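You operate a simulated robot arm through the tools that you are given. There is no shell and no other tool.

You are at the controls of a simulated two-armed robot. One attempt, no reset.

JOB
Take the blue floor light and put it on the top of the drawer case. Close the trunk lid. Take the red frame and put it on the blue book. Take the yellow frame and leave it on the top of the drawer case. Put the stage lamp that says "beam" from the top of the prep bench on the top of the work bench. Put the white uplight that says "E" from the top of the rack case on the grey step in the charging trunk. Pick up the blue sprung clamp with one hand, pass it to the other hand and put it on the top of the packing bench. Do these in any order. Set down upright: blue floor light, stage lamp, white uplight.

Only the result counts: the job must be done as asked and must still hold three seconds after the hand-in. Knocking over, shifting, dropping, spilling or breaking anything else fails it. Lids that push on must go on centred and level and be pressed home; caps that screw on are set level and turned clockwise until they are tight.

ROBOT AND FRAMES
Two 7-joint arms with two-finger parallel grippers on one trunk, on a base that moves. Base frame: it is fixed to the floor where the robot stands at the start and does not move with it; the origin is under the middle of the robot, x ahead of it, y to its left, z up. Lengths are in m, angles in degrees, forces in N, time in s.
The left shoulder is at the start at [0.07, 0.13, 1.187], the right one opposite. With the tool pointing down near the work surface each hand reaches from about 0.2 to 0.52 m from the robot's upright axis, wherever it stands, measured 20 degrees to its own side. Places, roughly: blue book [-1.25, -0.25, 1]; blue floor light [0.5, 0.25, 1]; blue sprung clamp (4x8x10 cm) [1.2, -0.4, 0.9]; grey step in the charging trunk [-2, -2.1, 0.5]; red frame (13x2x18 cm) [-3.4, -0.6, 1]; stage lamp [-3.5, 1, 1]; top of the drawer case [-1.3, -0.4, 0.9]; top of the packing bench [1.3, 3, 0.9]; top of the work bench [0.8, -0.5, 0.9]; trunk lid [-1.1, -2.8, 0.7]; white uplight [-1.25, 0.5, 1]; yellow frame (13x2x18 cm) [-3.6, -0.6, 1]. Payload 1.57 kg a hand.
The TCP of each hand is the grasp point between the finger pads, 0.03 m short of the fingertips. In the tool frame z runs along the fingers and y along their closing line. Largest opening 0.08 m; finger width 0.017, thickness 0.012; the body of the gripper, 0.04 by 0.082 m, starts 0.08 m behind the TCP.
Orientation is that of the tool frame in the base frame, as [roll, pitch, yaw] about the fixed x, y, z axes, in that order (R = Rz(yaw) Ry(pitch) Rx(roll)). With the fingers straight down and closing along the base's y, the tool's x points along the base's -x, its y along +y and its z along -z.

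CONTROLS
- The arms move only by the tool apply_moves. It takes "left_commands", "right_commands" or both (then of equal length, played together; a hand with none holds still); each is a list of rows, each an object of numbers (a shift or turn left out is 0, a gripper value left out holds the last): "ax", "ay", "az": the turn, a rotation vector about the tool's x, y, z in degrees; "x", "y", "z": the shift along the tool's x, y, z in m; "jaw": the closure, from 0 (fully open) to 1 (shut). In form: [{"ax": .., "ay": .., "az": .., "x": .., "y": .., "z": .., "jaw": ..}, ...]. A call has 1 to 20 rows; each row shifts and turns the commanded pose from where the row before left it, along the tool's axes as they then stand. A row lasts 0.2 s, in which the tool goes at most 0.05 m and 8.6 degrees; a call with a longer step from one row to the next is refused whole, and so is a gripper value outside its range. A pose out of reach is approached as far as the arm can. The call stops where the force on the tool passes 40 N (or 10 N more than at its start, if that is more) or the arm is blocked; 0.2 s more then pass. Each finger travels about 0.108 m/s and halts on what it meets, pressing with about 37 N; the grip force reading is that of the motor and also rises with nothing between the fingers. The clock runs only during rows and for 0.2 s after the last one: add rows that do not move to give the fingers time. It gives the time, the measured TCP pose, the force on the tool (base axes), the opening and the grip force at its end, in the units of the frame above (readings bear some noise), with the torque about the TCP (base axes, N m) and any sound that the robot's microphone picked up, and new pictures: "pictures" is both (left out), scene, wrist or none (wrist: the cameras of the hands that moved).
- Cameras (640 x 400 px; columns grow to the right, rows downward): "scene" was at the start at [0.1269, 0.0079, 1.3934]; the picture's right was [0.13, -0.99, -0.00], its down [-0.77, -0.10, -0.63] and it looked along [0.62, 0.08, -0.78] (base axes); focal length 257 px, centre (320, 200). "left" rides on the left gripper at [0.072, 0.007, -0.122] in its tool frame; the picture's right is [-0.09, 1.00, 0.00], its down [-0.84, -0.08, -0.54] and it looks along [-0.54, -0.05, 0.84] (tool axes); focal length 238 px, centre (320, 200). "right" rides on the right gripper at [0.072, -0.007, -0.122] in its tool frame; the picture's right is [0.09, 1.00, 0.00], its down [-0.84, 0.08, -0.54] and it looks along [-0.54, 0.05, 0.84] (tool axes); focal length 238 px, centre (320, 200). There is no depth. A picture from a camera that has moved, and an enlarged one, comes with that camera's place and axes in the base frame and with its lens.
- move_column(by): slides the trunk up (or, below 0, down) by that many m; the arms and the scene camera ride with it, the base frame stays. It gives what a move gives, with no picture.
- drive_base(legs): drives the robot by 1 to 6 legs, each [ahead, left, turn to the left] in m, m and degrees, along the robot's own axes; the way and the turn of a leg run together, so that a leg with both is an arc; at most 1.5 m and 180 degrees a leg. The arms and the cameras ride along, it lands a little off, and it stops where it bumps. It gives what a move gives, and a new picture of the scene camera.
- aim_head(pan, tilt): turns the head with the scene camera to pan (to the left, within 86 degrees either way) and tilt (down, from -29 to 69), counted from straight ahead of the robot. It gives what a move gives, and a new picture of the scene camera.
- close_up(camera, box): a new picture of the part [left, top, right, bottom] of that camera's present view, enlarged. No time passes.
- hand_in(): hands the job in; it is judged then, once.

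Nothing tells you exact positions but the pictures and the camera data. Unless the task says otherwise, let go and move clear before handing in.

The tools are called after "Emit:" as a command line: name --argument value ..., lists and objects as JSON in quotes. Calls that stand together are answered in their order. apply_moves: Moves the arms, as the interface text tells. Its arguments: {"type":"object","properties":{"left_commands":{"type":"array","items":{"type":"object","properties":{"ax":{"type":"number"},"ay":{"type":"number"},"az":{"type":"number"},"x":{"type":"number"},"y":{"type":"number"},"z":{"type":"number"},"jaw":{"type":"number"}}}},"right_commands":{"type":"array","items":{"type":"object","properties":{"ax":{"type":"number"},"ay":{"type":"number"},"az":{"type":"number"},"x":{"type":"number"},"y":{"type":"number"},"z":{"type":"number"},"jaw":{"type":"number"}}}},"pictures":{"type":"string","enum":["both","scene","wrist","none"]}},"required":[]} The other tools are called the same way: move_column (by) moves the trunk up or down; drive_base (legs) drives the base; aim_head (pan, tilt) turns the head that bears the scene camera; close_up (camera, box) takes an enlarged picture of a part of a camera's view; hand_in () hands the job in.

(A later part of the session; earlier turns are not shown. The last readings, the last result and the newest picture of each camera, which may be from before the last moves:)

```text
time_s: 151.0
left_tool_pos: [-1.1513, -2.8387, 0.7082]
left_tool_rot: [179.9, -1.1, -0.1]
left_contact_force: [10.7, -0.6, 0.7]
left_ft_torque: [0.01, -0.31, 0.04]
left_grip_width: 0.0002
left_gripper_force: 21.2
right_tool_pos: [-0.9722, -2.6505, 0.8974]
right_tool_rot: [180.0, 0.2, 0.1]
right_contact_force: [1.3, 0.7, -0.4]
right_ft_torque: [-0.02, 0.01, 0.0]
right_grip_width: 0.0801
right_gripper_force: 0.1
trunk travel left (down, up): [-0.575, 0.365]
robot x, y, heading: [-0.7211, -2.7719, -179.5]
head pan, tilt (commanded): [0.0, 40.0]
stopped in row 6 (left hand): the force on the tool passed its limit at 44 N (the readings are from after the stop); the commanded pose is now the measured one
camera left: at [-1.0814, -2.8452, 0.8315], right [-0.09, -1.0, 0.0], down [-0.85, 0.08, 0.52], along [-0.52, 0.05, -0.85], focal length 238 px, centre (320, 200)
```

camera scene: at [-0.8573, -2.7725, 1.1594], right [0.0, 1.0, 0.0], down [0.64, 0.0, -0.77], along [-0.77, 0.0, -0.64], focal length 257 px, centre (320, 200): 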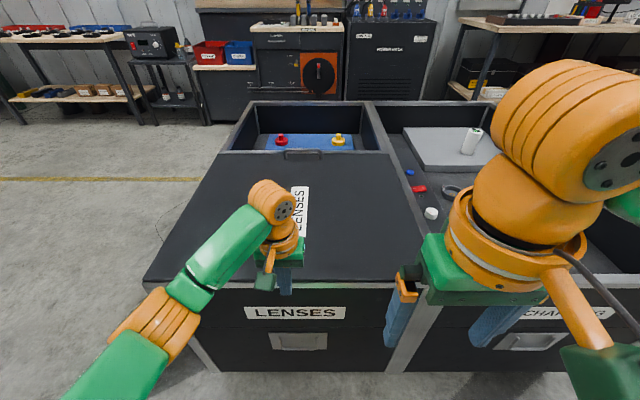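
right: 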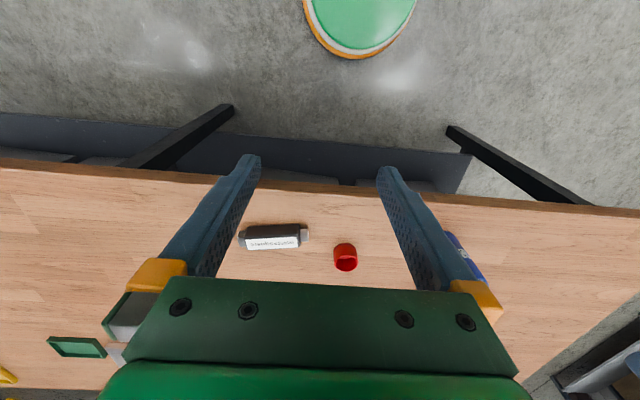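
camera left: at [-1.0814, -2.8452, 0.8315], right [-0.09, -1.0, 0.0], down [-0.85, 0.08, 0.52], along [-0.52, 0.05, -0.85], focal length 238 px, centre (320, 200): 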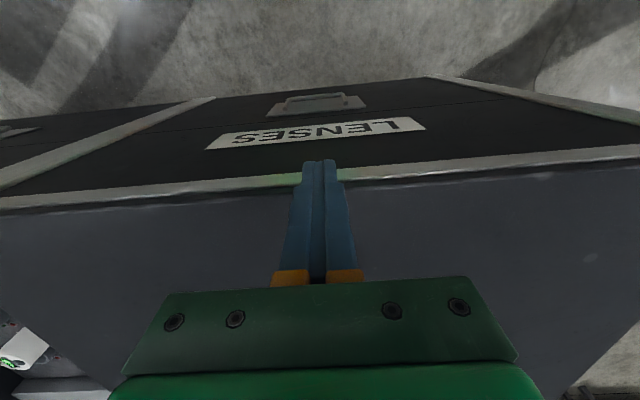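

Same stop position with tips higher. One more check a little higher to be sure it's the lid and not the rim.

Emit:
apply_moves --left_commands '[{"x": 0.015, "ay": 1.1}, {"z": -0.006}, {"x": -0.01}, {"x": -0.004}, {"x": -0.003}, {"x": -0.002}, {}]' --pictures "wrist"

```text
time_s: 152.6
left_tool_pos: [-1.1572, -2.8385, 0.7126]
left_tool_rot: [180.0, -2.2, 0.0]
left_contact_force: [9.5, -0.1, -3.8]
left_ft_torque: [0.02, -0.17, 0.03]
left_grip_width: 0.0002
left_gripper_force: 21.2
right_tool_pos: [-0.9715, -2.6498, 0.8965]
right_tool_rot: [180.0, 0.0, 0.1]
right_contact_force: [0.8, 0.5, -0.2]
right_ft_torque: [-0.03, -0.05, 0.0]
right_grip_width: 0.08
right_gripper_force: 0.1
trunk travel left (down, up): [-0.575, 0.365]
robot x, y, heading: [-0.7243, -2.7724, -179.9]
head pan, tilt (commanded): [0.0, 40.0]
camera left: at [-1.0899, -2.8445, 0.8372], right [-0.09, -1.0, 0.0], down [-0.86, 0.08, 0.51], along [-0.51, 0.05, -0.86], focal length 238 px, centre (320, 200)
```

left: 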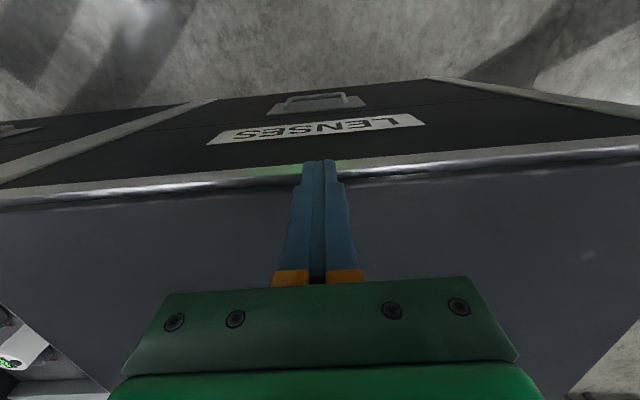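

Emit:
close_up --camera "left" --box '[200, 120, 440, 270]'

Emit:
close_up --camera "left" --box '[480, 100, 640, 200]'

Emit:
close_up --camera "scene" --box '[140, 240, 420, 330]'

```text
2.67 times, centred on (320, 195) of left
camera zoom: at [-1.0899, -2.8445, 0.8372], right [-0.09, -1.0, 0.0], down [-0.86, 0.08, 0.51], along [-0.51, 0.05, -0.86], focal length 636 px, centre (320, 213)
```

zoom: 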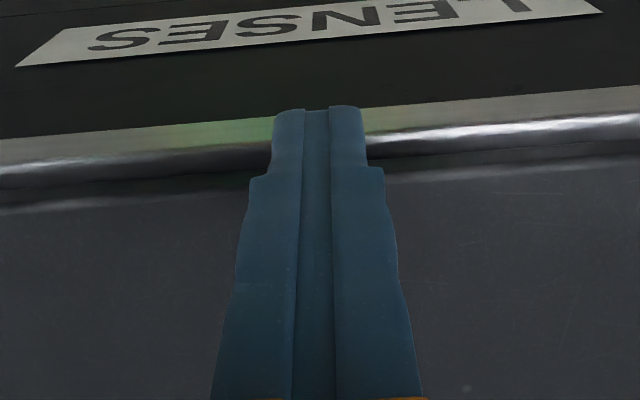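

```text
4.00 times, centred on (560, 150) of left
camera zoom: at [-1.0899, -2.8445, 0.8372], right [-0.09, -1.0, 0.0], down [-0.86, 0.08, 0.51], along [-0.51, 0.05, -0.86], focal length 953 px, centre (-640, 400)
```

zoom: 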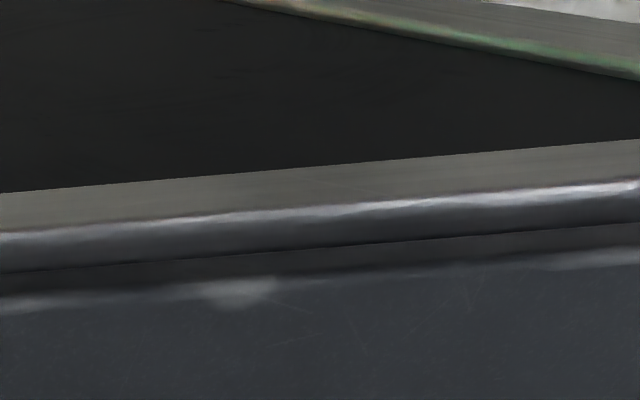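

```text
2.29 times, centred on (280, 285) of scene
camera zoom: at [-0.8553, -2.7725, 1.1595], right [0.0, 1.0, 0.0], down [0.64, 0.0, -0.77], along [-0.77, 0.0, -0.64], focal length 588 px, centre (411, 6)
```

zoom: 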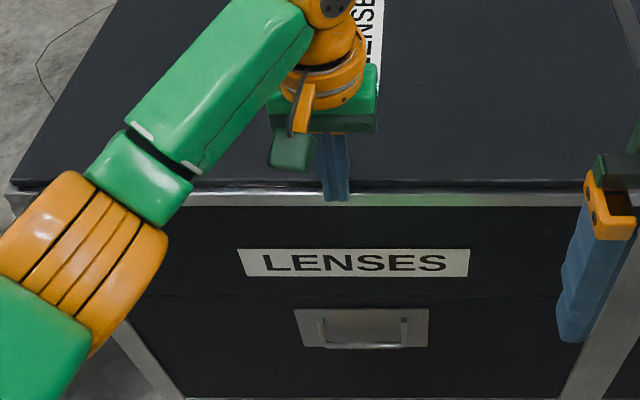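

The lid had indeed been held up by fingertips on the rim, and it just moved further now that the tips clear it. Continuing at this height.

Emit:
apply_moves --left_commands '[{"ay": -2.2}, {"x": -0.005}, {"x": -0.005}, {"x": -0.005}, {"x": -0.005}, {}]' --pictures "both"

```text
time_s: 153.3
left_tool_pos: [-1.1568, -2.8379, 0.7126]
left_tool_rot: [179.9, -0.8, 0.0]
left_contact_force: [16.7, 0.5, 1.7]
left_ft_torque: [0.04, -0.3, 0.03]
left_grip_width: 0.0
left_gripper_force: 21.6
right_tool_pos: [-0.9683, -2.6494, 0.8974]
right_tool_rot: [179.9, 0.3, 0.1]
right_contact_force: [0.1, -0.1, 0.2]
right_ft_torque: [-0.01, 0.0, 0.0]
right_grip_width: 0.0801
right_gripper_force: 0.0
trunk travel left (down, up): [-0.575, 0.365]
robot x, y, heading: [-0.7272, -2.7694, -179.7]
head pan, tilt (commanded): [0.0, 40.0]
stopped in row 3 (left hand): the force on the tool passed its limit at 45 N (the readings are from after the stop); the commanded pose is now the measured one
camera scene: at [-0.8514, -2.7724, 1.1603], right [0.0, 1.0, 0.0], down [0.64, 0.0, -0.77], along [-0.77, 0.0, -0.64], focal length 257 px, centre (320, 200)
camera left: at [-1.0866, -2.8445, 0.8357], right [-0.09, -1.0, 0.0], down [-0.84, 0.08, 0.53], along [-0.53, 0.05, -0.85], focal length 238 px, centre (320, 200)
```

scene: 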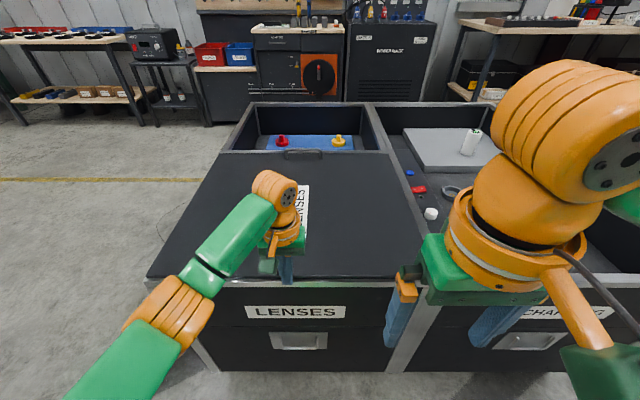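
left: 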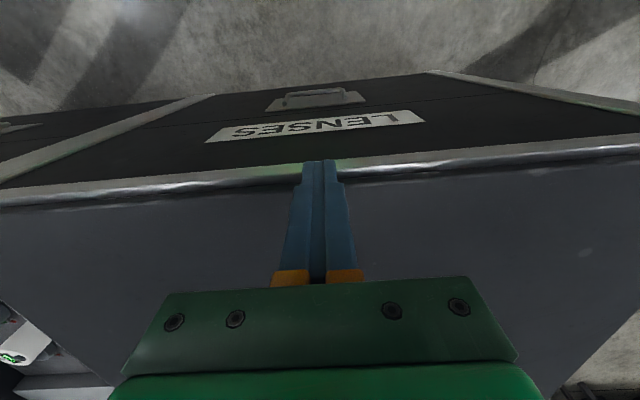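

The rim top seems to be nearer z≈0.684, so the tips may still be rubbing it. Raising another 7 mm and pushing again.

Emit:
apply_moves --left_commands '[{"x": 0.01, "ay": -0.8}, {"z": -0.007}, {"x": -0.007}, {"x": -0.004}, {"x": -0.004}, {"x": -0.004}, {"x": -0.004}, {}]' --pictures "wrist"

Emit:
close_up --camera "left" --box '[200, 120, 440, 270]'

```text
time_s: 154.5
left_tool_pos: [-1.1563, -2.8395, 0.7182]
left_tool_rot: [179.8, -1.0, -0.2]
left_contact_force: [17.3, 0.7, 0.7]
left_ft_torque: [-0.03, -0.4, 0.06]
left_grip_width: 0.0001
left_gripper_force: 21.9
right_tool_pos: [-0.9682, -2.6512, 0.8965]
right_tool_rot: [179.9, 0.3, 0.1]
right_contact_force: [-0.1, -0.4, 0.4]
right_ft_torque: [-0.06, 0.01, 0.01]
right_grip_width: 0.0801
right_gripper_force: 0.1
trunk travel left (down, up): [-0.575, 0.365]
robot x, y, heading: [-0.7246, -2.7712, -180.1]
head pan, tilt (commanded): [0.0, 40.0]
stopped in row 5 (left hand): the force on the tool passed its limit at 45 N (the readings are from after the stop); the commanded pose is now the measured one
camera left: at [-1.0869, -2.8453, 0.8409], right [-0.1, -1.0, 0.0], down [-0.85, 0.08, 0.53], along [-0.53, 0.05, -0.85], focal length 238 px, centre (320, 200)
```

left: 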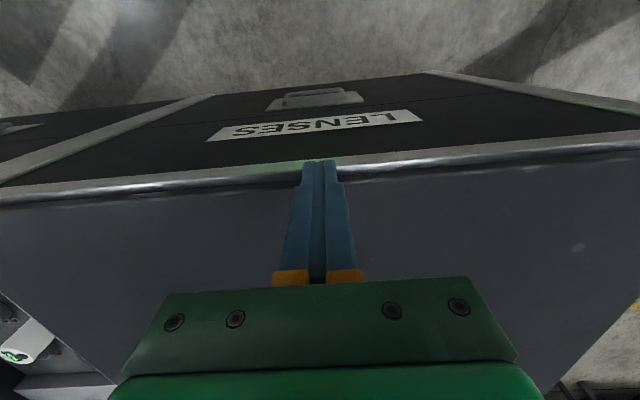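

```text
2.67 times, centred on (320, 195) of left
camera zoom: at [-1.0869, -2.8453, 0.8409], right [-0.1, -1.0, 0.0], down [-0.85, 0.08, 0.53], along [-0.53, 0.05, -0.85], focal length 636 px, centre (320, 213)
```

zoom: 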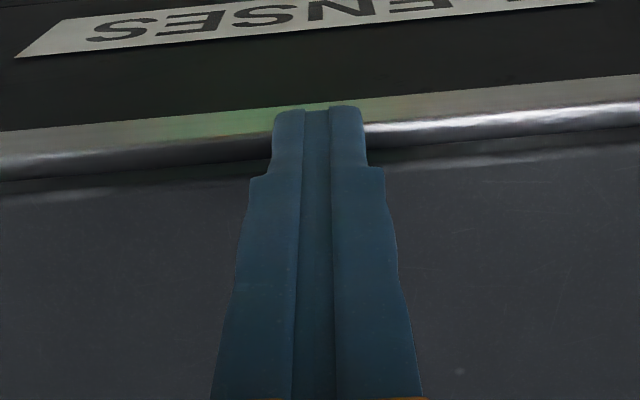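

Stops at the same place with contact at lid height, so the lid is home. Withdrawing the hand.

Emit:
apply_moves --left_commands '[{"x": 0.03}, {"x": 0.04, "jaw": 0}, {"x": 0.04, "z": -0.03}, {"x": 0.02, "z": -0.04}, {"z": -0.03}, {}]' --pictures "none"

Emit:
drive_base --legs '[[-0.3, 0, 0]]'

Emit:
close_up --camera "scene" --box '[180, 80, 420, 270]'

```text
time_s: 155.9
left_tool_pos: [-1.0321, -2.8399, 0.8187]
left_tool_rot: [179.8, -0.8, -0.2]
left_contact_force: [-0.2, -1.0, -0.6]
left_ft_torque: [-0.02, 0.01, 0.0]
left_grip_width: 0.08
left_gripper_force: 0.1
right_tool_pos: [-0.9727, -2.6517, 0.8962]
right_tool_rot: [180.0, 0.0, 0.1]
right_contact_force: [0.1, -0.4, -0.4]
right_ft_torque: [-0.02, 0.01, 0.01]
right_grip_width: 0.0798
right_gripper_force: 0.1
trunk travel left (down, up): [-0.575, 0.365]
robot x, y, heading: [-0.7227, -2.7704, -180.0]
head pan, tilt (commanded): [0.0, 40.0]
```

```text
time_s: 157.9
left_tool_pos: [-0.7393, -2.8383, 0.8191]
left_tool_rot: [179.8, -0.9, -0.1]
left_contact_force: [0.9, 0.5, 0.2]
left_ft_torque: [-0.02, 0.0, -0.03]
left_grip_width: 0.0797
left_gripper_force: 0.1
right_tool_pos: [-0.6779, -2.65, 0.895]
right_tool_rot: [-180.0, 0.1, 0.2]
right_contact_force: [0.4, -0.5, 0.2]
right_ft_torque: [0.0, -0.01, 0.01]
right_grip_width: 0.0801
right_gripper_force: 0.1
trunk travel left (down, up): [-0.575, 0.365]
robot x, y, heading: [-0.4286, -2.77, -180.1]
head pan, tilt (commanded): [0.0, 40.0]
camera scene: at [-0.5621, -2.772, 1.1592], right [0.0, 1.0, 0.0], down [0.64, 0.0, -0.77], along [-0.77, 0.0, -0.64], focal length 257 px, centre (320, 200)
```

scene: 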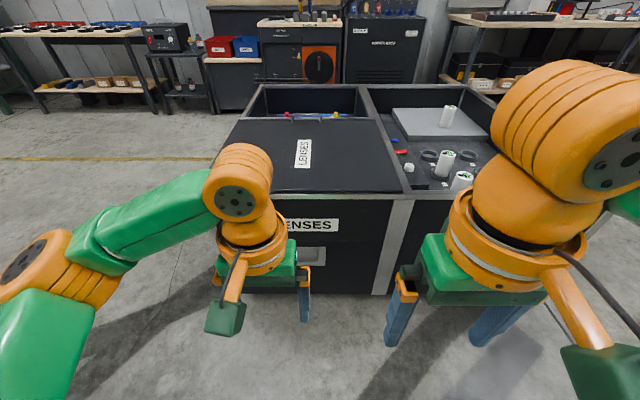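

```text
2.11 times, centred on (300, 175) of scene
camera zoom: at [-0.5621, -2.772, 1.1592], right [0.0, 1.0, 0.0], down [0.64, 0.0, -0.77], along [-0.77, 0.0, -0.64], focal length 541 px, centre (362, 253)
```

zoom: 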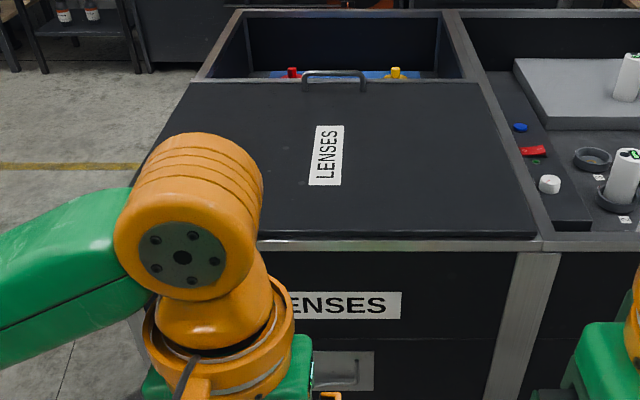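

The trunk lid is closed. Next I raise the column and travel through the corridor toward the bench at x≈−3.5 with the frames and stage lamp.

Emit:
move_column --by 0.25

Emit:
drive_base --legs '[[0, -0.75, 0], [0, -0.7, 0], [1.0, 0, 0], [0.9, 0, 0]]'

Emit:
aim_head --pan -15 --tilt 15

```text
time_s: 160.5
left_tool_pos: [-0.7376, -2.8388, 1.0684]
left_tool_rot: [179.8, -0.9, -0.2]
left_contact_force: [0.9, 0.5, -0.5]
left_ft_torque: [0.0, 0.02, 0.0]
left_grip_width: 0.0799
left_gripper_force: 0.0
right_tool_pos: [-0.6784, -2.6506, 1.1454]
right_tool_rot: [-179.9, -0.1, 0.2]
right_contact_force: [-0.9, 0.1, 0.2]
right_ft_torque: [-0.03, -0.02, 0.01]
right_grip_width: 0.0803
right_gripper_force: 0.2
trunk travel left (down, up): [-0.825, 0.115]
robot x, y, heading: [-0.4286, -2.7708, -180.2]
head pan, tilt (commanded): [0.0, 40.0]
```

```text
time_s: 177.0
left_tool_pos: [-2.628, -1.3961, 1.0691]
left_tool_rot: [179.8, -0.9, -0.5]
left_contact_force: [-0.1, -0.7, -0.6]
left_ft_torque: [0.0, 0.02, 0.04]
left_grip_width: 0.0803
left_gripper_force: 0.0
right_tool_pos: [-2.5646, -1.2082, 1.1457]
right_tool_rot: [180.0, 0.1, -0.3]
right_contact_force: [-0.4, -0.4, 0.5]
right_ft_torque: [-0.01, 0.05, -0.04]
right_grip_width: 0.0797
right_gripper_force: 0.0
trunk travel left (down, up): [-0.825, 0.115]
robot x, y, heading: [-2.3166, -1.3285, 179.4]
head pan, tilt (commanded): [0.0, 40.0]
camera scene: at [-2.4496, -1.3306, 1.4094], right [0.0, 1.0, 0.0], down [0.64, 0.0, -0.77], along [-0.77, 0.0, -0.64], focal length 257 px, centre (320, 200)
```

scene: 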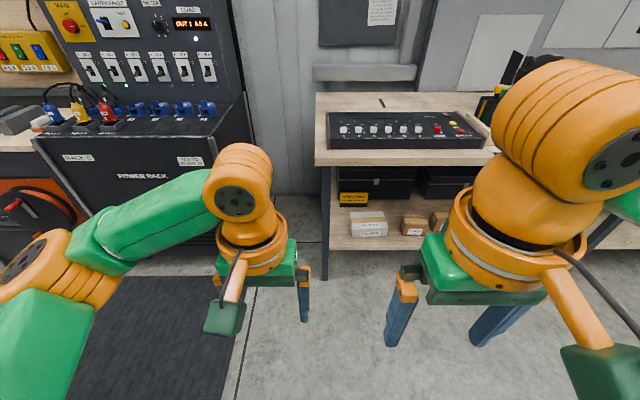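

```text
time_s: 177.9
left_tool_pos: [-2.6268, -1.3973, 1.0685]
left_tool_rot: [179.8, -0.9, -0.6]
left_contact_force: [-0.3, 0.2, -0.2]
left_ft_torque: [-0.01, 0.02, 0.02]
left_grip_width: 0.0798
left_gripper_force: 0.1
right_tool_pos: [-2.5647, -1.2082, 1.1461]
right_tool_rot: [-179.9, 0.0, -0.3]
right_contact_force: [0.0, -0.5, -0.3]
right_ft_torque: [0.01, -0.01, -0.01]
right_grip_width: 0.0804
right_gripper_force: 0.1
trunk travel left (down, up): [-0.825, 0.115]
robot x, y, heading: [-2.3128, -1.331, 179.6]
head pan, tilt (commanded): [-15.0, 15.0]
camera scene: at [-2.4559, -1.3064, 1.4487], right [0.26, 0.96, 0.0], down [0.25, -0.07, -0.97], along [-0.93, 0.25, -0.26], focal length 257 px, centre (320, 200)
```

scene: 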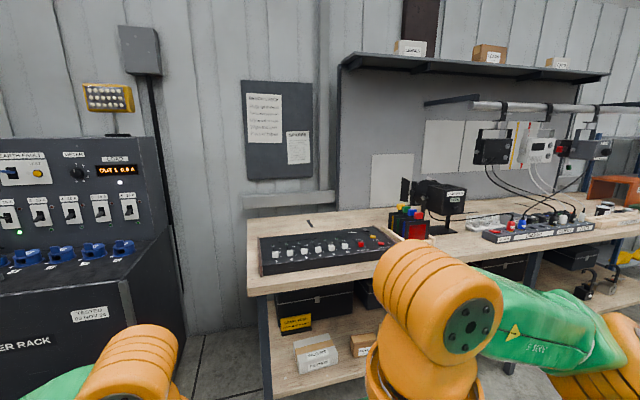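

I see the prep bench: a mixer, a small caddy with coloured frames, and lamps hung on a rail. Zooming in.

Emit:
close_up --camera "scene" --box '[360, 160, 480, 260]'

Emit:
close_up --camera "scene" --box '[440, 90, 640, 260]'

```text
4.00 times, centred on (420, 210) of scene
camera zoom: at [-2.4559, -1.3064, 1.4487], right [0.26, 0.96, 0.0], down [0.25, -0.07, -0.97], along [-0.93, 0.25, -0.26], focal length 1028 px, centre (-80, 160)
```

zoom: 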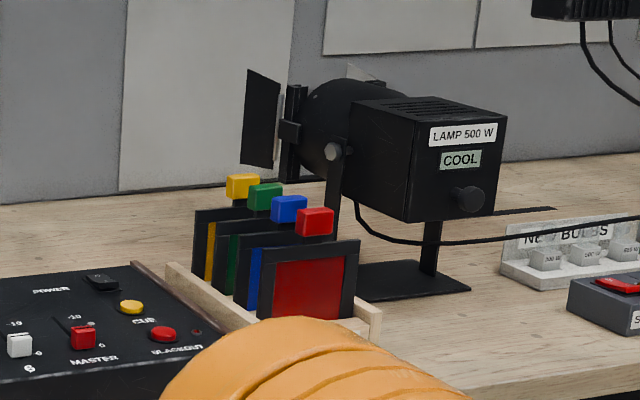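

```text
2.35 times, centred on (540, 175) of scene
camera zoom: at [-2.4559, -1.3064, 1.4487], right [0.26, 0.96, 0.0], down [0.25, -0.07, -0.97], along [-0.93, 0.25, -0.26], focal length 605 px, centre (-198, 259)
```

zoom: 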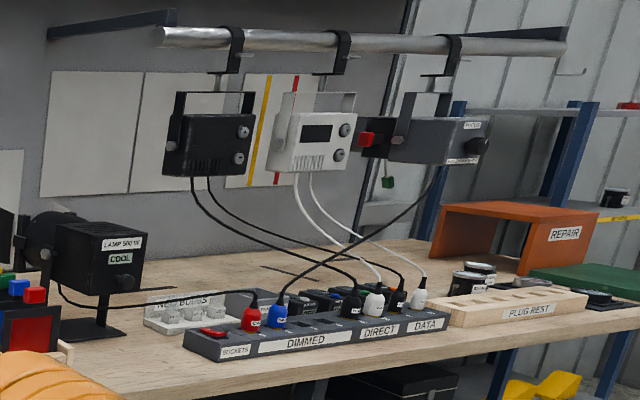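

Four gel frames (yellow, green, blue, red front-most) stand in a rack at about x −3.55…−3.40, y≈−0.59. I'll move in front of them for a better look.

Emit:
drive_base --legs '[[0, -0.7, 0.4], [0.35, 0, 0]]'

Emit:
aim_head --pan 0 --tilt 25

Emit:
close_up --camera "scene" --box '[220, 130, 420, 280]'

```text
time_s: 183.7
left_tool_pos: [-2.9729, -0.6988, 1.07]
left_tool_rot: [179.8, -0.8, 0.3]
left_contact_force: [0.3, 0.2, -0.5]
left_ft_torque: [-0.01, -0.01, 0.03]
left_grip_width: 0.0801
left_gripper_force: 0.1
right_tool_pos: [-2.9134, -0.5119, 1.1468]
right_tool_rot: [179.9, 0.1, 0.5]
right_contact_force: [0.2, -0.3, 0.1]
right_ft_torque: [0.0, -0.01, 0.01]
right_grip_width: 0.0797
right_gripper_force: 0.0
trunk travel left (down, up): [-0.825, 0.115]
robot x, y, heading: [-2.6634, -0.6273, -179.4]
head pan, tilt (commanded): [-15.0, 15.0]
camera scene: at [-2.8014, -0.6073, 1.4491], right [0.25, 0.97, 0.0], down [0.25, -0.06, -0.97], along [-0.94, 0.24, -0.26], focal length 257 px, centre (320, 200)
```

scene: 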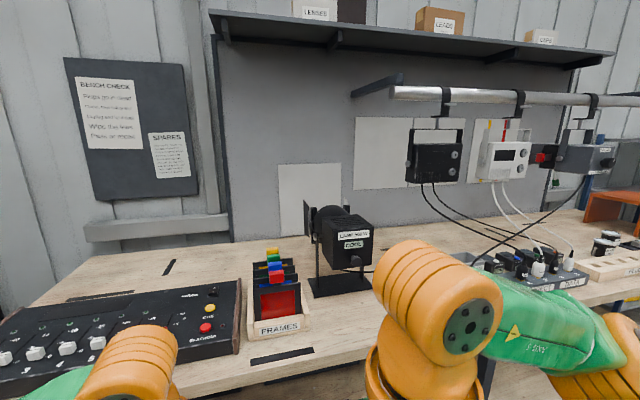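

```text
time_s: 184.4
left_tool_pos: [-2.9752, -0.6994, 1.0691]
left_tool_rot: [179.7, -0.8, 0.3]
left_contact_force: [0.2, 0.9, 0.2]
left_ft_torque: [0.01, -0.01, -0.05]
left_grip_width: 0.0799
left_gripper_force: 0.0
right_tool_pos: [-2.9169, -0.5105, 1.1458]
right_tool_rot: [180.0, 0.0, 0.6]
right_contact_force: [0.4, 0.4, -0.1]
right_ft_torque: [-0.01, -0.02, 0.0]
right_grip_width: 0.08
right_gripper_force: 0.1
trunk travel left (down, up): [-0.825, 0.115]
robot x, y, heading: [-2.6655, -0.6301, -179.3]
head pan, tilt (commanded): [0.0, 25.0]
camera scene: at [-2.8059, -0.6315, 1.4326], right [-0.01, 1.0, 0.0], down [0.42, 0.0, -0.91], along [-0.91, -0.01, -0.42], focal length 257 px, centre (320, 200)
```

scene: 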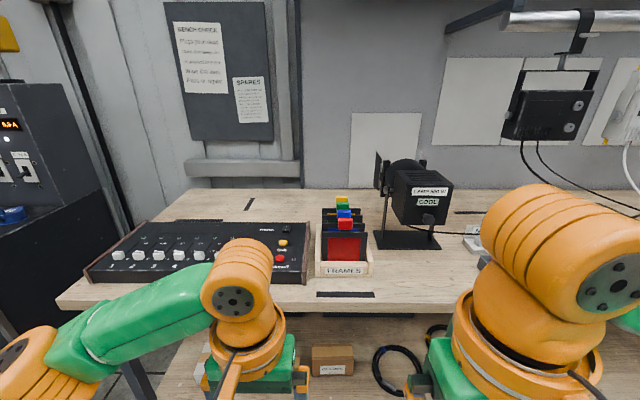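

```text
2.67 times, centred on (320, 205) of scene
camera zoom: at [-2.8059, -0.6315, 1.4326], right [-0.01, 1.0, 0.0], down [0.42, 0.0, -0.91], along [-0.91, -0.01, -0.42], focal length 686 px, centre (320, 187)
```

zoom: 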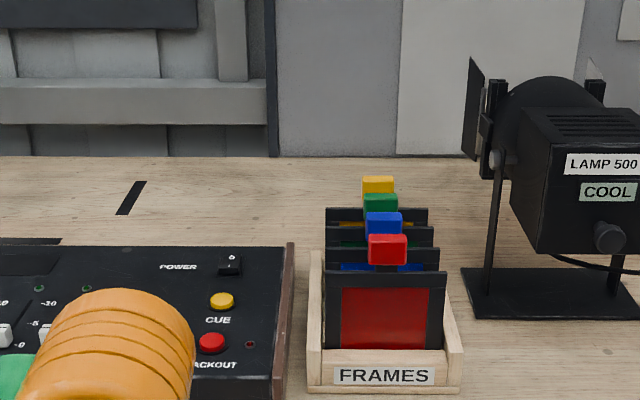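

The tabs are at about red (-3.436,-0.567,1.07) and yellow (-3.587,-0.568,1.07). I need to see how close the base can get to this bench, so I look down.

Emit:
aim_head --pan 0 --tilt 62

Emit:
close_up --camera "left" --box '[0, 0, 640, 400]'

Emit:
close_up --camera "right" --box '[0, 0, 640, 400]'

```text
time_s: 185.4
left_tool_pos: [-2.9752, -0.6994, 1.0681]
left_tool_rot: [179.8, -0.9, 0.2]
left_contact_force: [0.6, -0.2, -0.5]
left_ft_torque: [-0.01, -0.02, 0.0]
left_grip_width: 0.0801
left_gripper_force: 0.1
right_tool_pos: [-2.9156, -0.5093, 1.1467]
right_tool_rot: [-180.0, 0.0, 0.6]
right_contact_force: [0.3, -0.1, 0.5]
right_ft_torque: [-0.01, -0.02, 0.0]
right_grip_width: 0.08
right_gripper_force: 0.1
trunk travel left (down, up): [-0.825, 0.115]
robot x, y, heading: [-2.6685, -0.6274, -179.7]
head pan, tilt (commanded): [0.0, 62.0]
camera scene: at [-2.7777, -0.6313, 1.3803], right [-0.01, 1.0, 0.0], down [0.88, 0.01, -0.47], along [-0.47, 0.0, -0.88], focal length 257 px, centre (320, 200)
```

scene: 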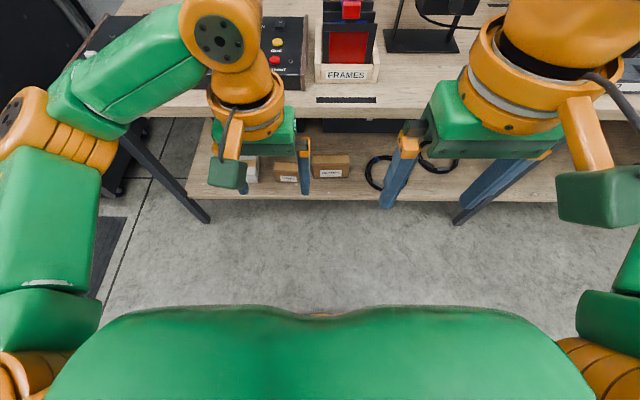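

```text
1.00 times, centred on (320, 200) of left (not enlarged: the box is as wide or as high as the picture)
camera zoom: at [-2.9042, -0.7048, 1.1917], right [-0.09, -1.0, 0.0], down [-0.85, 0.07, 0.53], along [-0.53, 0.04, -0.85], focal length 238 px, centre (320, 200)
```

zoom: 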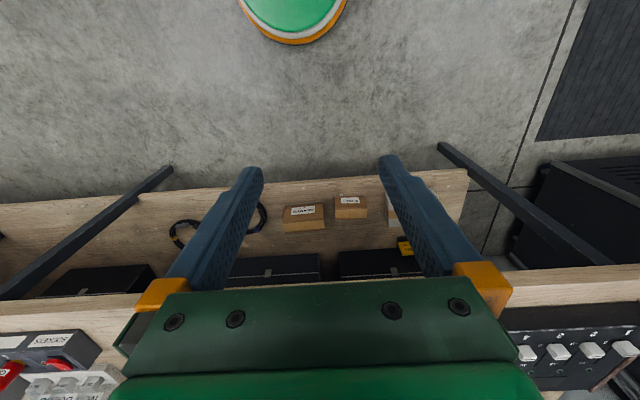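

```text
1.00 times, centred on (320, 200) of right (not enlarged: the box is as wide or as high as the picture)
camera zoom: at [-2.8431, -0.5037, 1.268], right [0.1, -0.99, 0.0], down [-0.84, -0.09, 0.54], along [-0.54, -0.06, -0.84], focal length 238 px, centre (320, 200)
```

zoom: 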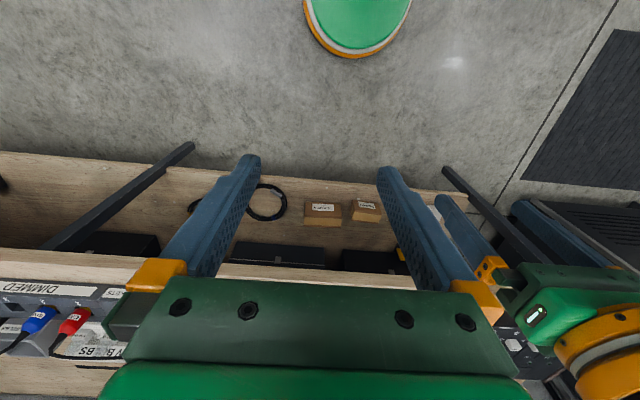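

The base can approach to about x≈−3.09. I'll raise the left hand, then move so the right hand faces the red frame.

Emit:
apply_moves --left_commands '[{"z": -0.04, "ay": -0.9}, {"z": -0.04, "y": 0.03}, {"y": 0.03}, {}]' --pictures "none"

Emit:
drive_base --legs '[[0, 0.07, -0.3], [0.33, 0, 0]]'

Emit:
aim_head --pan 0 --tilt 40

```text
time_s: 186.4
left_tool_pos: [-2.9744, -0.7599, 1.1477]
left_tool_rot: [179.7, 0.0, 0.3]
left_contact_force: [0.3, 0.4, 0.0]
left_ft_torque: [-0.01, -0.04, 0.01]
left_grip_width: 0.0798
left_gripper_force: 0.0
right_tool_pos: [-2.9164, -0.5093, 1.1454]
right_tool_rot: [179.9, 0.0, 0.6]
right_contact_force: [0.0, 0.5, -0.5]
right_ft_torque: [0.0, 0.0, 0.01]
right_grip_width: 0.0802
right_gripper_force: 0.1
trunk travel left (down, up): [-0.825, 0.115]
robot x, y, heading: [-2.6676, -0.6263, -179.4]
head pan, tilt (commanded): [0.0, 62.0]
```

```text
time_s: 189.3
left_tool_pos: [-3.3045, -0.8332, 1.149]
left_tool_rot: [179.8, 0.1, 0.3]
left_contact_force: [-0.6, 0.0, 0.4]
left_ft_torque: [-0.03, -0.02, -0.01]
left_grip_width: 0.0801
left_gripper_force: 0.0
right_tool_pos: [-3.2446, -0.5834, 1.1471]
right_tool_rot: [179.9, 0.0, 0.6]
right_contact_force: [-0.5, 0.5, -0.1]
right_ft_torque: [0.02, -0.01, 0.01]
right_grip_width: 0.0798
right_gripper_force: 0.1
trunk travel left (down, up): [-0.825, 0.115]
robot x, y, heading: [-2.9964, -0.6997, -179.5]
head pan, tilt (commanded): [0.0, 62.0]
camera scene: at [-3.1064, -0.7039, 1.3805], right [-0.01, 1.0, 0.0], down [0.88, 0.01, -0.47], along [-0.47, 0.0, -0.88], focal length 257 px, centre (320, 200)
```

scene: 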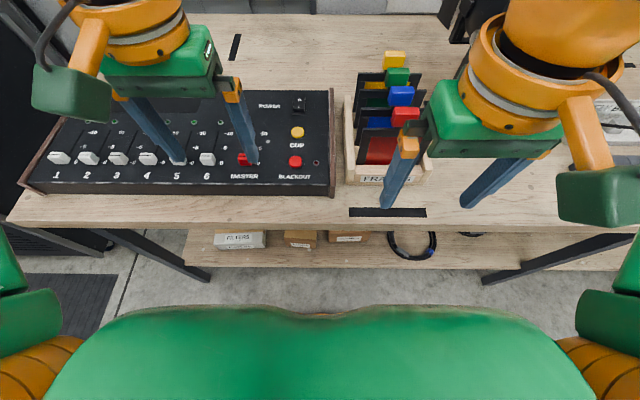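

```text
time_s: 190.1
left_tool_pos: [-3.3062, -0.8328, 1.1483]
left_tool_rot: [179.9, 0.2, 0.3]
left_contact_force: [0.5, -0.3, -1.0]
left_ft_torque: [-0.01, 0.0, -0.03]
left_grip_width: 0.0801
left_gripper_force: 0.1
right_tool_pos: [-3.2472, -0.5838, 1.1462]
right_tool_rot: [-180.0, 0.0, 0.7]
right_contact_force: [-0.1, 0.2, -0.4]
right_ft_torque: [0.0, 0.01, 0.02]
right_grip_width: 0.0802
right_gripper_force: 0.0
trunk travel left (down, up): [-0.825, 0.115]
robot x, y, heading: [-2.9931, -0.7021, -179.2]
head pan, tilt (commanded): [0.0, 40.0]
camera scene: at [-3.1301, -0.7043, 1.4091], right [-0.01, 1.0, 0.0], down [0.64, 0.01, -0.77], along [-0.77, -0.01, -0.64], focal length 257 px, centre (320, 200)
```

scene: 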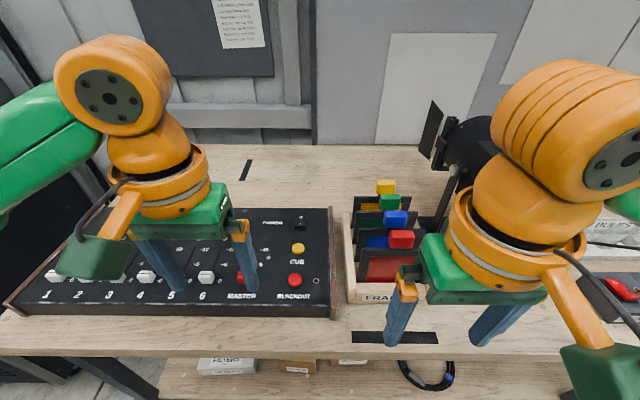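

Rotating the right hand 90° so the fingers close along the frame's thickness, opening set to 4 cm.

Emit:
apply_moves --right_commands '[{"az": 8.2, "jaw": 0.5}, {"az": 8.2}, {"az": 8.2}, {"az": 8.2}, {"az": 8.2}, {"az": 8.2}, {"az": 8.2}, {"az": 8.2}, {"az": 8.2}, {"az": 8.2}, {"az": 8.0}, {}]'

```text
time_s: 192.7
left_tool_pos: [-3.3059, -0.832, 1.1479]
left_tool_rot: [179.9, 0.1, 0.4]
left_contact_force: [-0.3, 1.0, -0.7]
left_ft_torque: [-0.01, 0.02, 0.01]
left_grip_width: 0.0799
left_gripper_force: 0.0
right_tool_pos: [-3.2482, -0.5823, 1.1466]
right_tool_rot: [-179.9, -0.1, -89.5]
right_contact_force: [0.4, 0.5, -1.0]
right_ft_torque: [-0.03, -0.04, -0.01]
right_grip_width: 0.0401
right_gripper_force: 0.1
trunk travel left (down, up): [-0.825, 0.115]
robot x, y, heading: [-2.9954, -0.7038, -179.4]
head pan, tilt (commanded): [0.0, 40.0]
camera scene: at [-3.1297, -0.7043, 1.4092], right [-0.01, 1.0, 0.0], down [0.64, 0.01, -0.77], along [-0.77, -0.01, -0.64], focal length 257 px, centre (320, 200)
camera right: at [-3.2387, -0.6558, 1.2683], right [-0.99, -0.1, 0.0], down [-0.08, 0.84, 0.54], along [-0.05, 0.54, -0.84], focal length 238 px, centre (320, 200)
```

scene: 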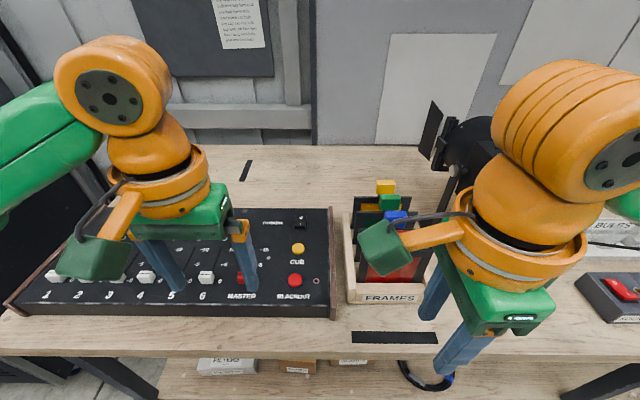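
right: 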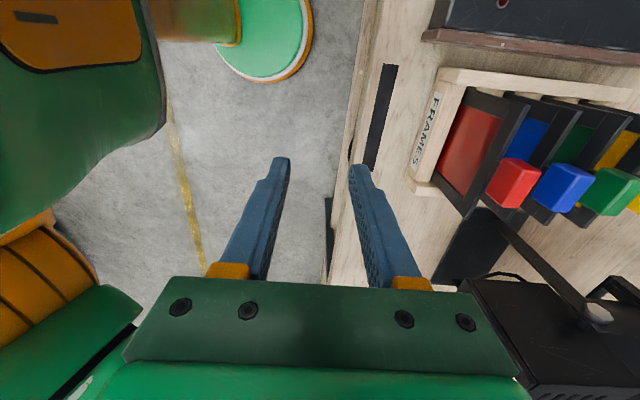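

Emit:
close_up --camera "right" --box '[400, 70, 640, 220]'

Emit:
close_up --camera "scene" --box '[330, 170, 450, 310]'

```text
2.67 times, centred on (520, 145) of right
camera zoom: at [-3.2387, -0.6558, 1.2683], right [-0.99, -0.1, 0.0], down [-0.08, 0.84, 0.54], along [-0.05, 0.54, -0.84], focal length 636 px, centre (-213, 347)
```

zoom: 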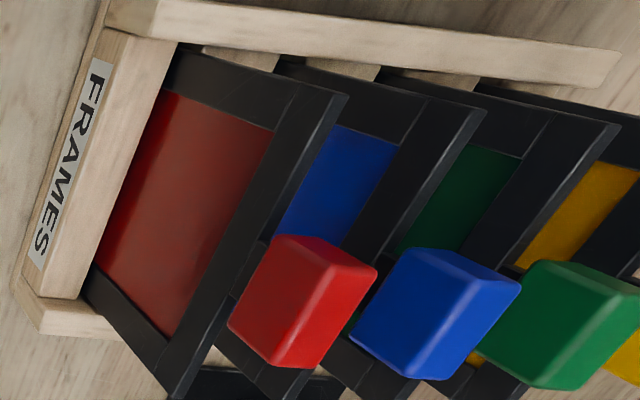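

```text
2.86 times, centred on (390, 240) of scene
camera zoom: at [-3.1297, -0.7043, 1.4092], right [-0.01, 1.0, 0.0], down [0.64, 0.01, -0.77], along [-0.77, -0.01, -0.64], focal length 735 px, centre (120, 86)
```

zoom: 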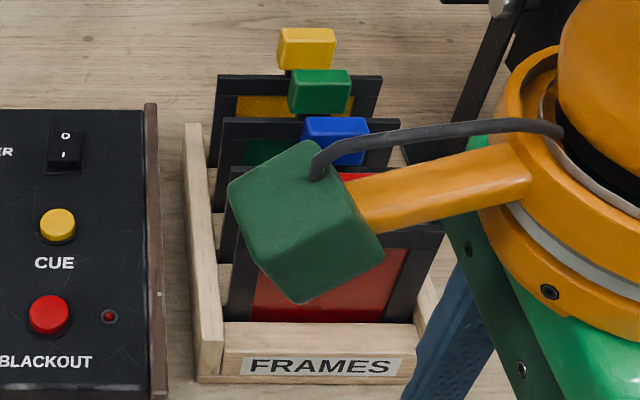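

Red tab centre ≈(-3.434,-0.566,1.068). Moving the right hand above it.

Emit:
apply_moves --right_commands '[{"y": 0.04, "x": -0.004}, {"y": 0.04, "x": -0.004}, {"y": 0.04, "x": -0.004}, {"y": 0.04, "x": -0.003}, {"y": 0.026}, {}]'

Emit:
close_up --camera "right" --box '[200, 80, 440, 230]'

```text
time_s: 194.1
left_tool_pos: [-3.3054, -0.8337, 1.1481]
left_tool_rot: [179.8, 0.1, 0.3]
left_contact_force: [-0.2, 0.4, -0.1]
left_ft_torque: [0.01, -0.03, 0.0]
left_grip_width: 0.0799
left_gripper_force: 0.1
right_tool_pos: [-3.4338, -0.5714, 1.1456]
right_tool_rot: [179.9, 0.1, -89.5]
right_contact_force: [-0.6, -0.3, -0.9]
right_ft_torque: [-0.01, 0.01, 0.04]
right_grip_width: 0.04
right_gripper_force: 0.1
trunk travel left (down, up): [-0.825, 0.115]
robot x, y, heading: [-2.9978, -0.7026, -179.2]
head pan, tilt (commanded): [0.0, 40.0]
camera scene: at [-3.1292, -0.7041, 1.4093], right [-0.01, 1.0, 0.0], down [0.64, 0.01, -0.77], along [-0.77, -0.01, -0.64], focal length 257 px, centre (320, 200)
camera right: at [-3.4253, -0.6437, 1.2676], right [-0.99, -0.1, 0.0], down [-0.09, 0.84, 0.54], along [-0.06, 0.54, -0.84], focal length 238 px, centre (320, 200)
```

scene: 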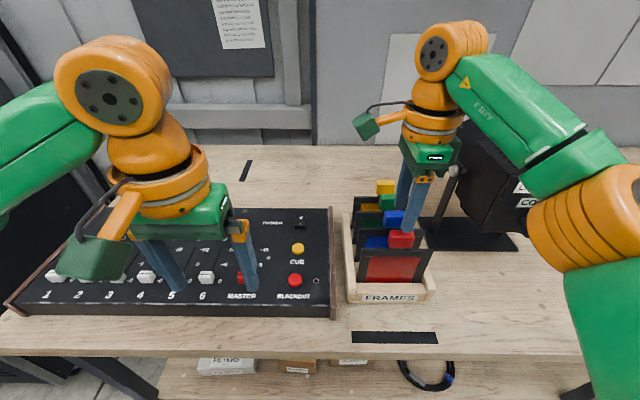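
right: 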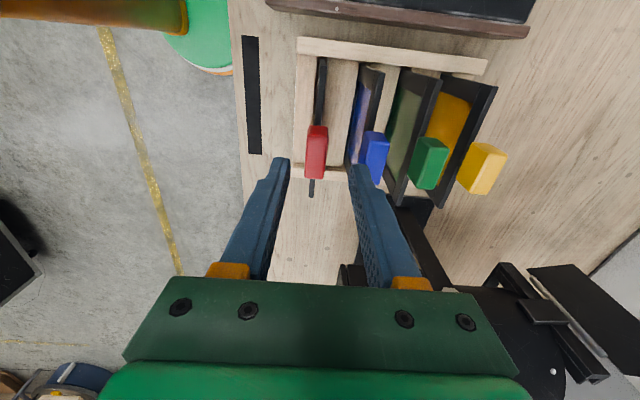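

```text
2.67 times, centred on (320, 155) of right
camera zoom: at [-3.4253, -0.6437, 1.2676], right [-0.99, -0.1, 0.0], down [-0.09, 0.84, 0.54], along [-0.06, 0.54, -0.84], focal length 636 px, centre (320, 320)
```

zoom: 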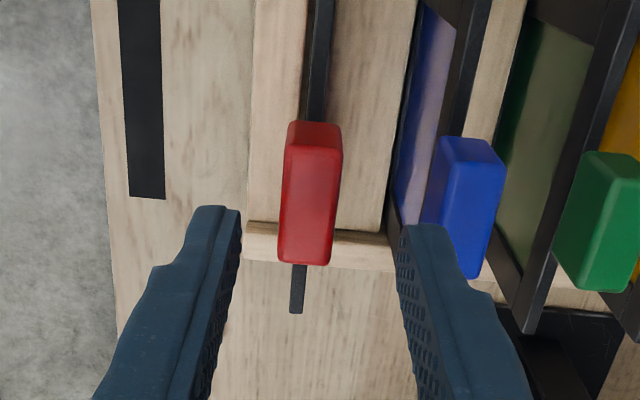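

The frame is seen edge-on and well centred. Fine-adjusting and descending onto the tab.

Emit:
apply_moves --right_commands '[{"y": -0.003, "x": -0.004, "jaw": 0.57}, {"z": 0.02}, {"z": 0.02}, {"z": 0.02}, {"z": 0.019}, {}]'

Emit:
close_up --camera "right" --box '[200, 80, 440, 230]'

```text
time_s: 195.5
left_tool_pos: [-3.3063, -0.8326, 1.1485]
left_tool_rot: [179.8, 0.0, 0.3]
left_contact_force: [-0.3, 0.5, -1.1]
left_ft_torque: [-0.03, -0.03, 0.0]
left_grip_width: 0.0801
left_gripper_force: 0.1
right_tool_pos: [-3.4292, -0.5672, 1.0658]
right_tool_rot: [-179.9, 0.0, -89.4]
right_contact_force: [0.4, 0.2, 0.6]
right_ft_torque: [0.02, 0.02, 0.0]
right_grip_width: 0.0343
right_gripper_force: 0.1
trunk travel left (down, up): [-0.825, 0.115]
robot x, y, heading: [-2.9946, -0.6991, -179.5]
head pan, tilt (commanded): [0.0, 40.0]
camera scene: at [-3.1297, -0.7044, 1.4093], right [-0.01, 1.0, 0.0], down [0.64, 0.01, -0.77], along [-0.77, -0.01, -0.64], focal length 257 px, centre (320, 200)
camera right: at [-3.4213, -0.6398, 1.1886], right [-0.99, -0.1, 0.0], down [-0.09, 0.84, 0.54], along [-0.06, 0.54, -0.84], focal length 238 px, centre (320, 200)
```

scene: 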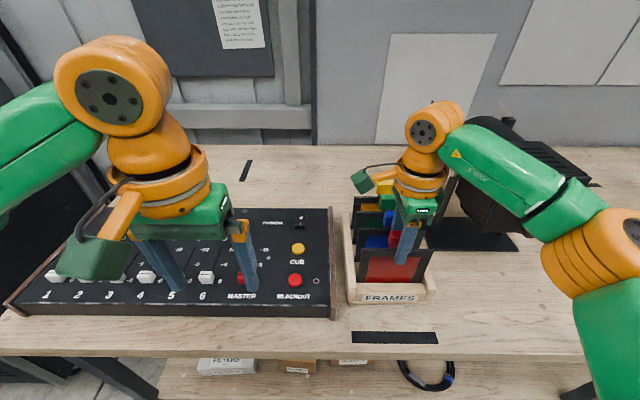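
right: 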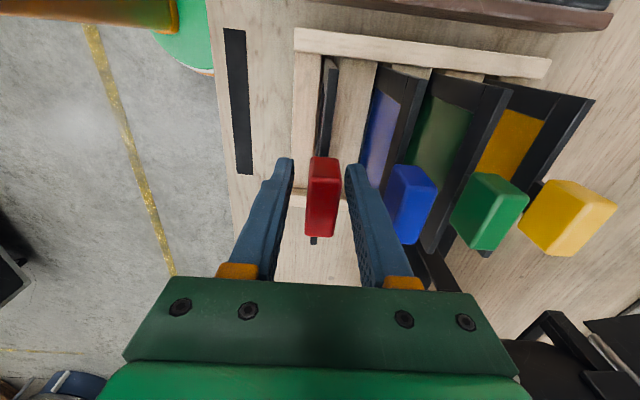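

```text
2.67 times, centred on (320, 155) of right
camera zoom: at [-3.4213, -0.6398, 1.1886], right [-0.99, -0.1, 0.0], down [-0.09, 0.84, 0.54], along [-0.06, 0.54, -0.84], focal length 636 px, centre (320, 320)
```

zoom: 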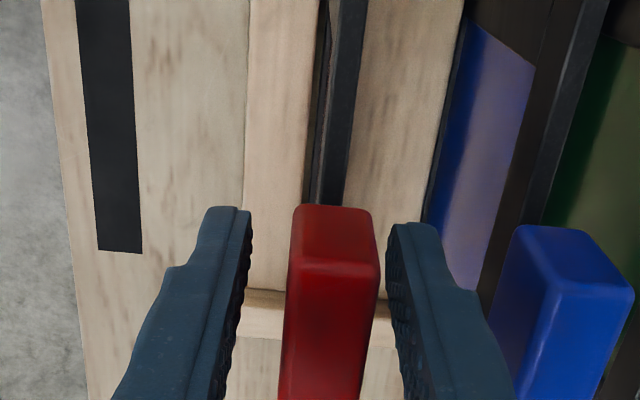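

Closing on the red tab and lifting gently.

Emit:
apply_moves --right_commands '[{"jaw": 1}, {"jaw": 1}, {"z": -0.003}, {"z": -0.006}, {"z": -0.01}, {"z": -0.012}, {"z": -0.015}, {"z": -0.015}, {"z": -0.015}, {"z": -0.015}, {"z": -0.015}, {"z": -0.01}, {}]'

```text
time_s: 198.3
left_tool_pos: [-3.3064, -0.8326, 1.1477]
left_tool_rot: [179.8, 0.0, 0.3]
left_contact_force: [-0.1, 0.1, 0.6]
left_ft_torque: [0.02, 0.0, 0.04]
left_grip_width: 0.0799
left_gripper_force: 0.1
right_tool_pos: [-3.4305, -0.565, 1.183]
right_tool_rot: [179.9, -0.1, -89.4]
right_contact_force: [0.1, -0.1, -0.6]
right_ft_torque: [-0.03, 0.03, 0.01]
right_grip_width: 0.0175
right_gripper_force: 32.3
trunk travel left (down, up): [-0.825, 0.115]
robot x, y, heading: [-2.9941, -0.6979, -179.6]
head pan, tilt (commanded): [0.0, 40.0]
camera scene: at [-3.1301, -0.704, 1.4092], right [-0.01, 1.0, 0.0], down [0.64, 0.01, -0.77], along [-0.77, -0.01, -0.64], focal length 257 px, centre (320, 200)
camera right: at [-3.4219, -0.6378, 1.3066], right [-0.99, -0.1, 0.0], down [-0.09, 0.84, 0.54], along [-0.06, 0.54, -0.84], focal length 238 px, centre (320, 200)
```

scene: 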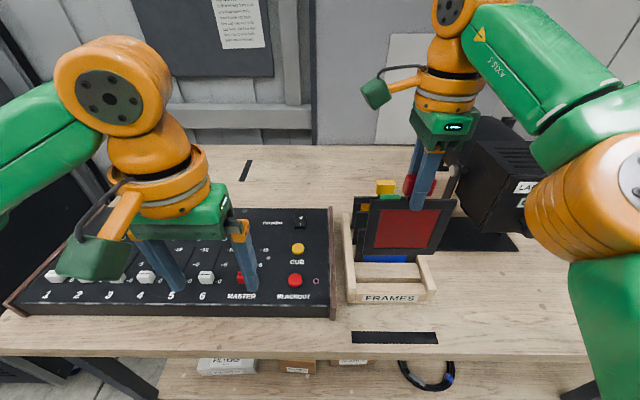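
right: 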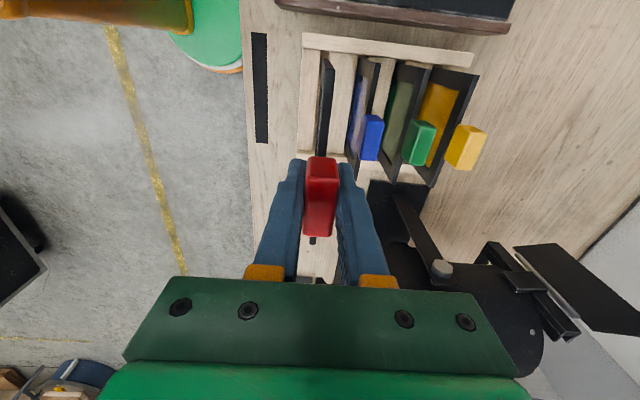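

Red frame is out of the rack. Pulling it back toward the robot.

Emit:
apply_moves --right_commands '[{"z": -0.01, "y": -0.01}, {"y": -0.02}, {"y": -0.025}, {"y": -0.025}, {"y": -0.025}, {"y": -0.025}, {"y": -0.025}, {"y": -0.02}, {"y": -0.01}, {}]'

```text
time_s: 200.5
left_tool_pos: [-3.3051, -0.833, 1.1475]
left_tool_rot: [179.8, 0.0, 0.4]
left_contact_force: [1.3, 0.0, 0.5]
left_ft_torque: [-0.01, -0.03, 0.01]
left_grip_width: 0.0798
left_gripper_force: 0.2
right_tool_pos: [-3.2454, -0.5648, 1.1922]
right_tool_rot: [180.0, -0.1, -89.3]
right_contact_force: [-0.1, -0.3, -0.6]
right_ft_torque: [-0.02, 0.02, 0.0]
right_grip_width: 0.0177
right_gripper_force: 32.2
trunk travel left (down, up): [-0.825, 0.115]
robot x, y, heading: [-2.997, -0.6984, -179.2]
head pan, tilt (commanded): [0.0, 40.0]
camera scene: at [-3.13, -0.7042, 1.4092], right [-0.01, 1.0, 0.0], down [0.64, 0.01, -0.77], along [-0.77, -0.01, -0.64], focal length 257 px, centre (320, 200)
camera right: at [-3.2372, -0.6365, 1.3142], right [-0.99, -0.1, 0.0], down [-0.09, 0.84, 0.54], along [-0.06, 0.54, -0.84], focal length 238 px, centre (320, 200)
```

scene: 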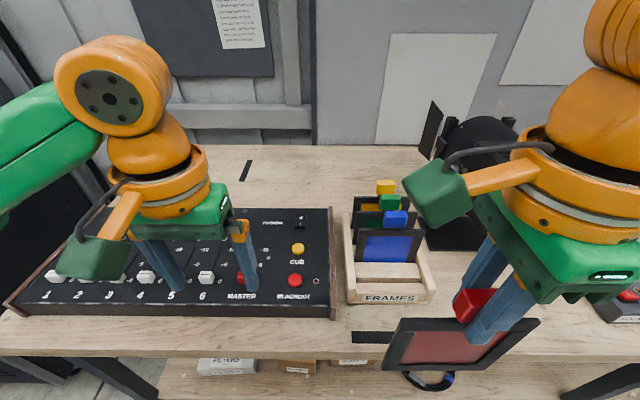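
right: 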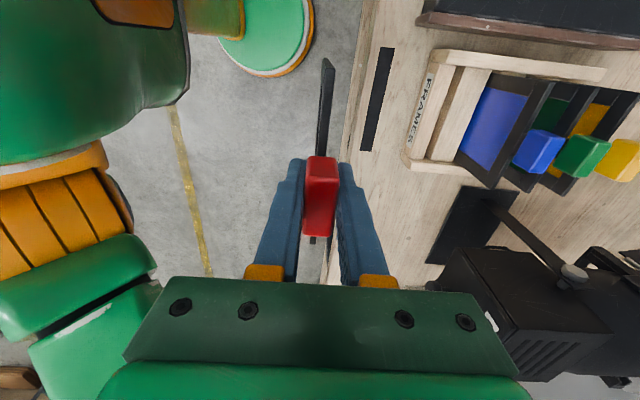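

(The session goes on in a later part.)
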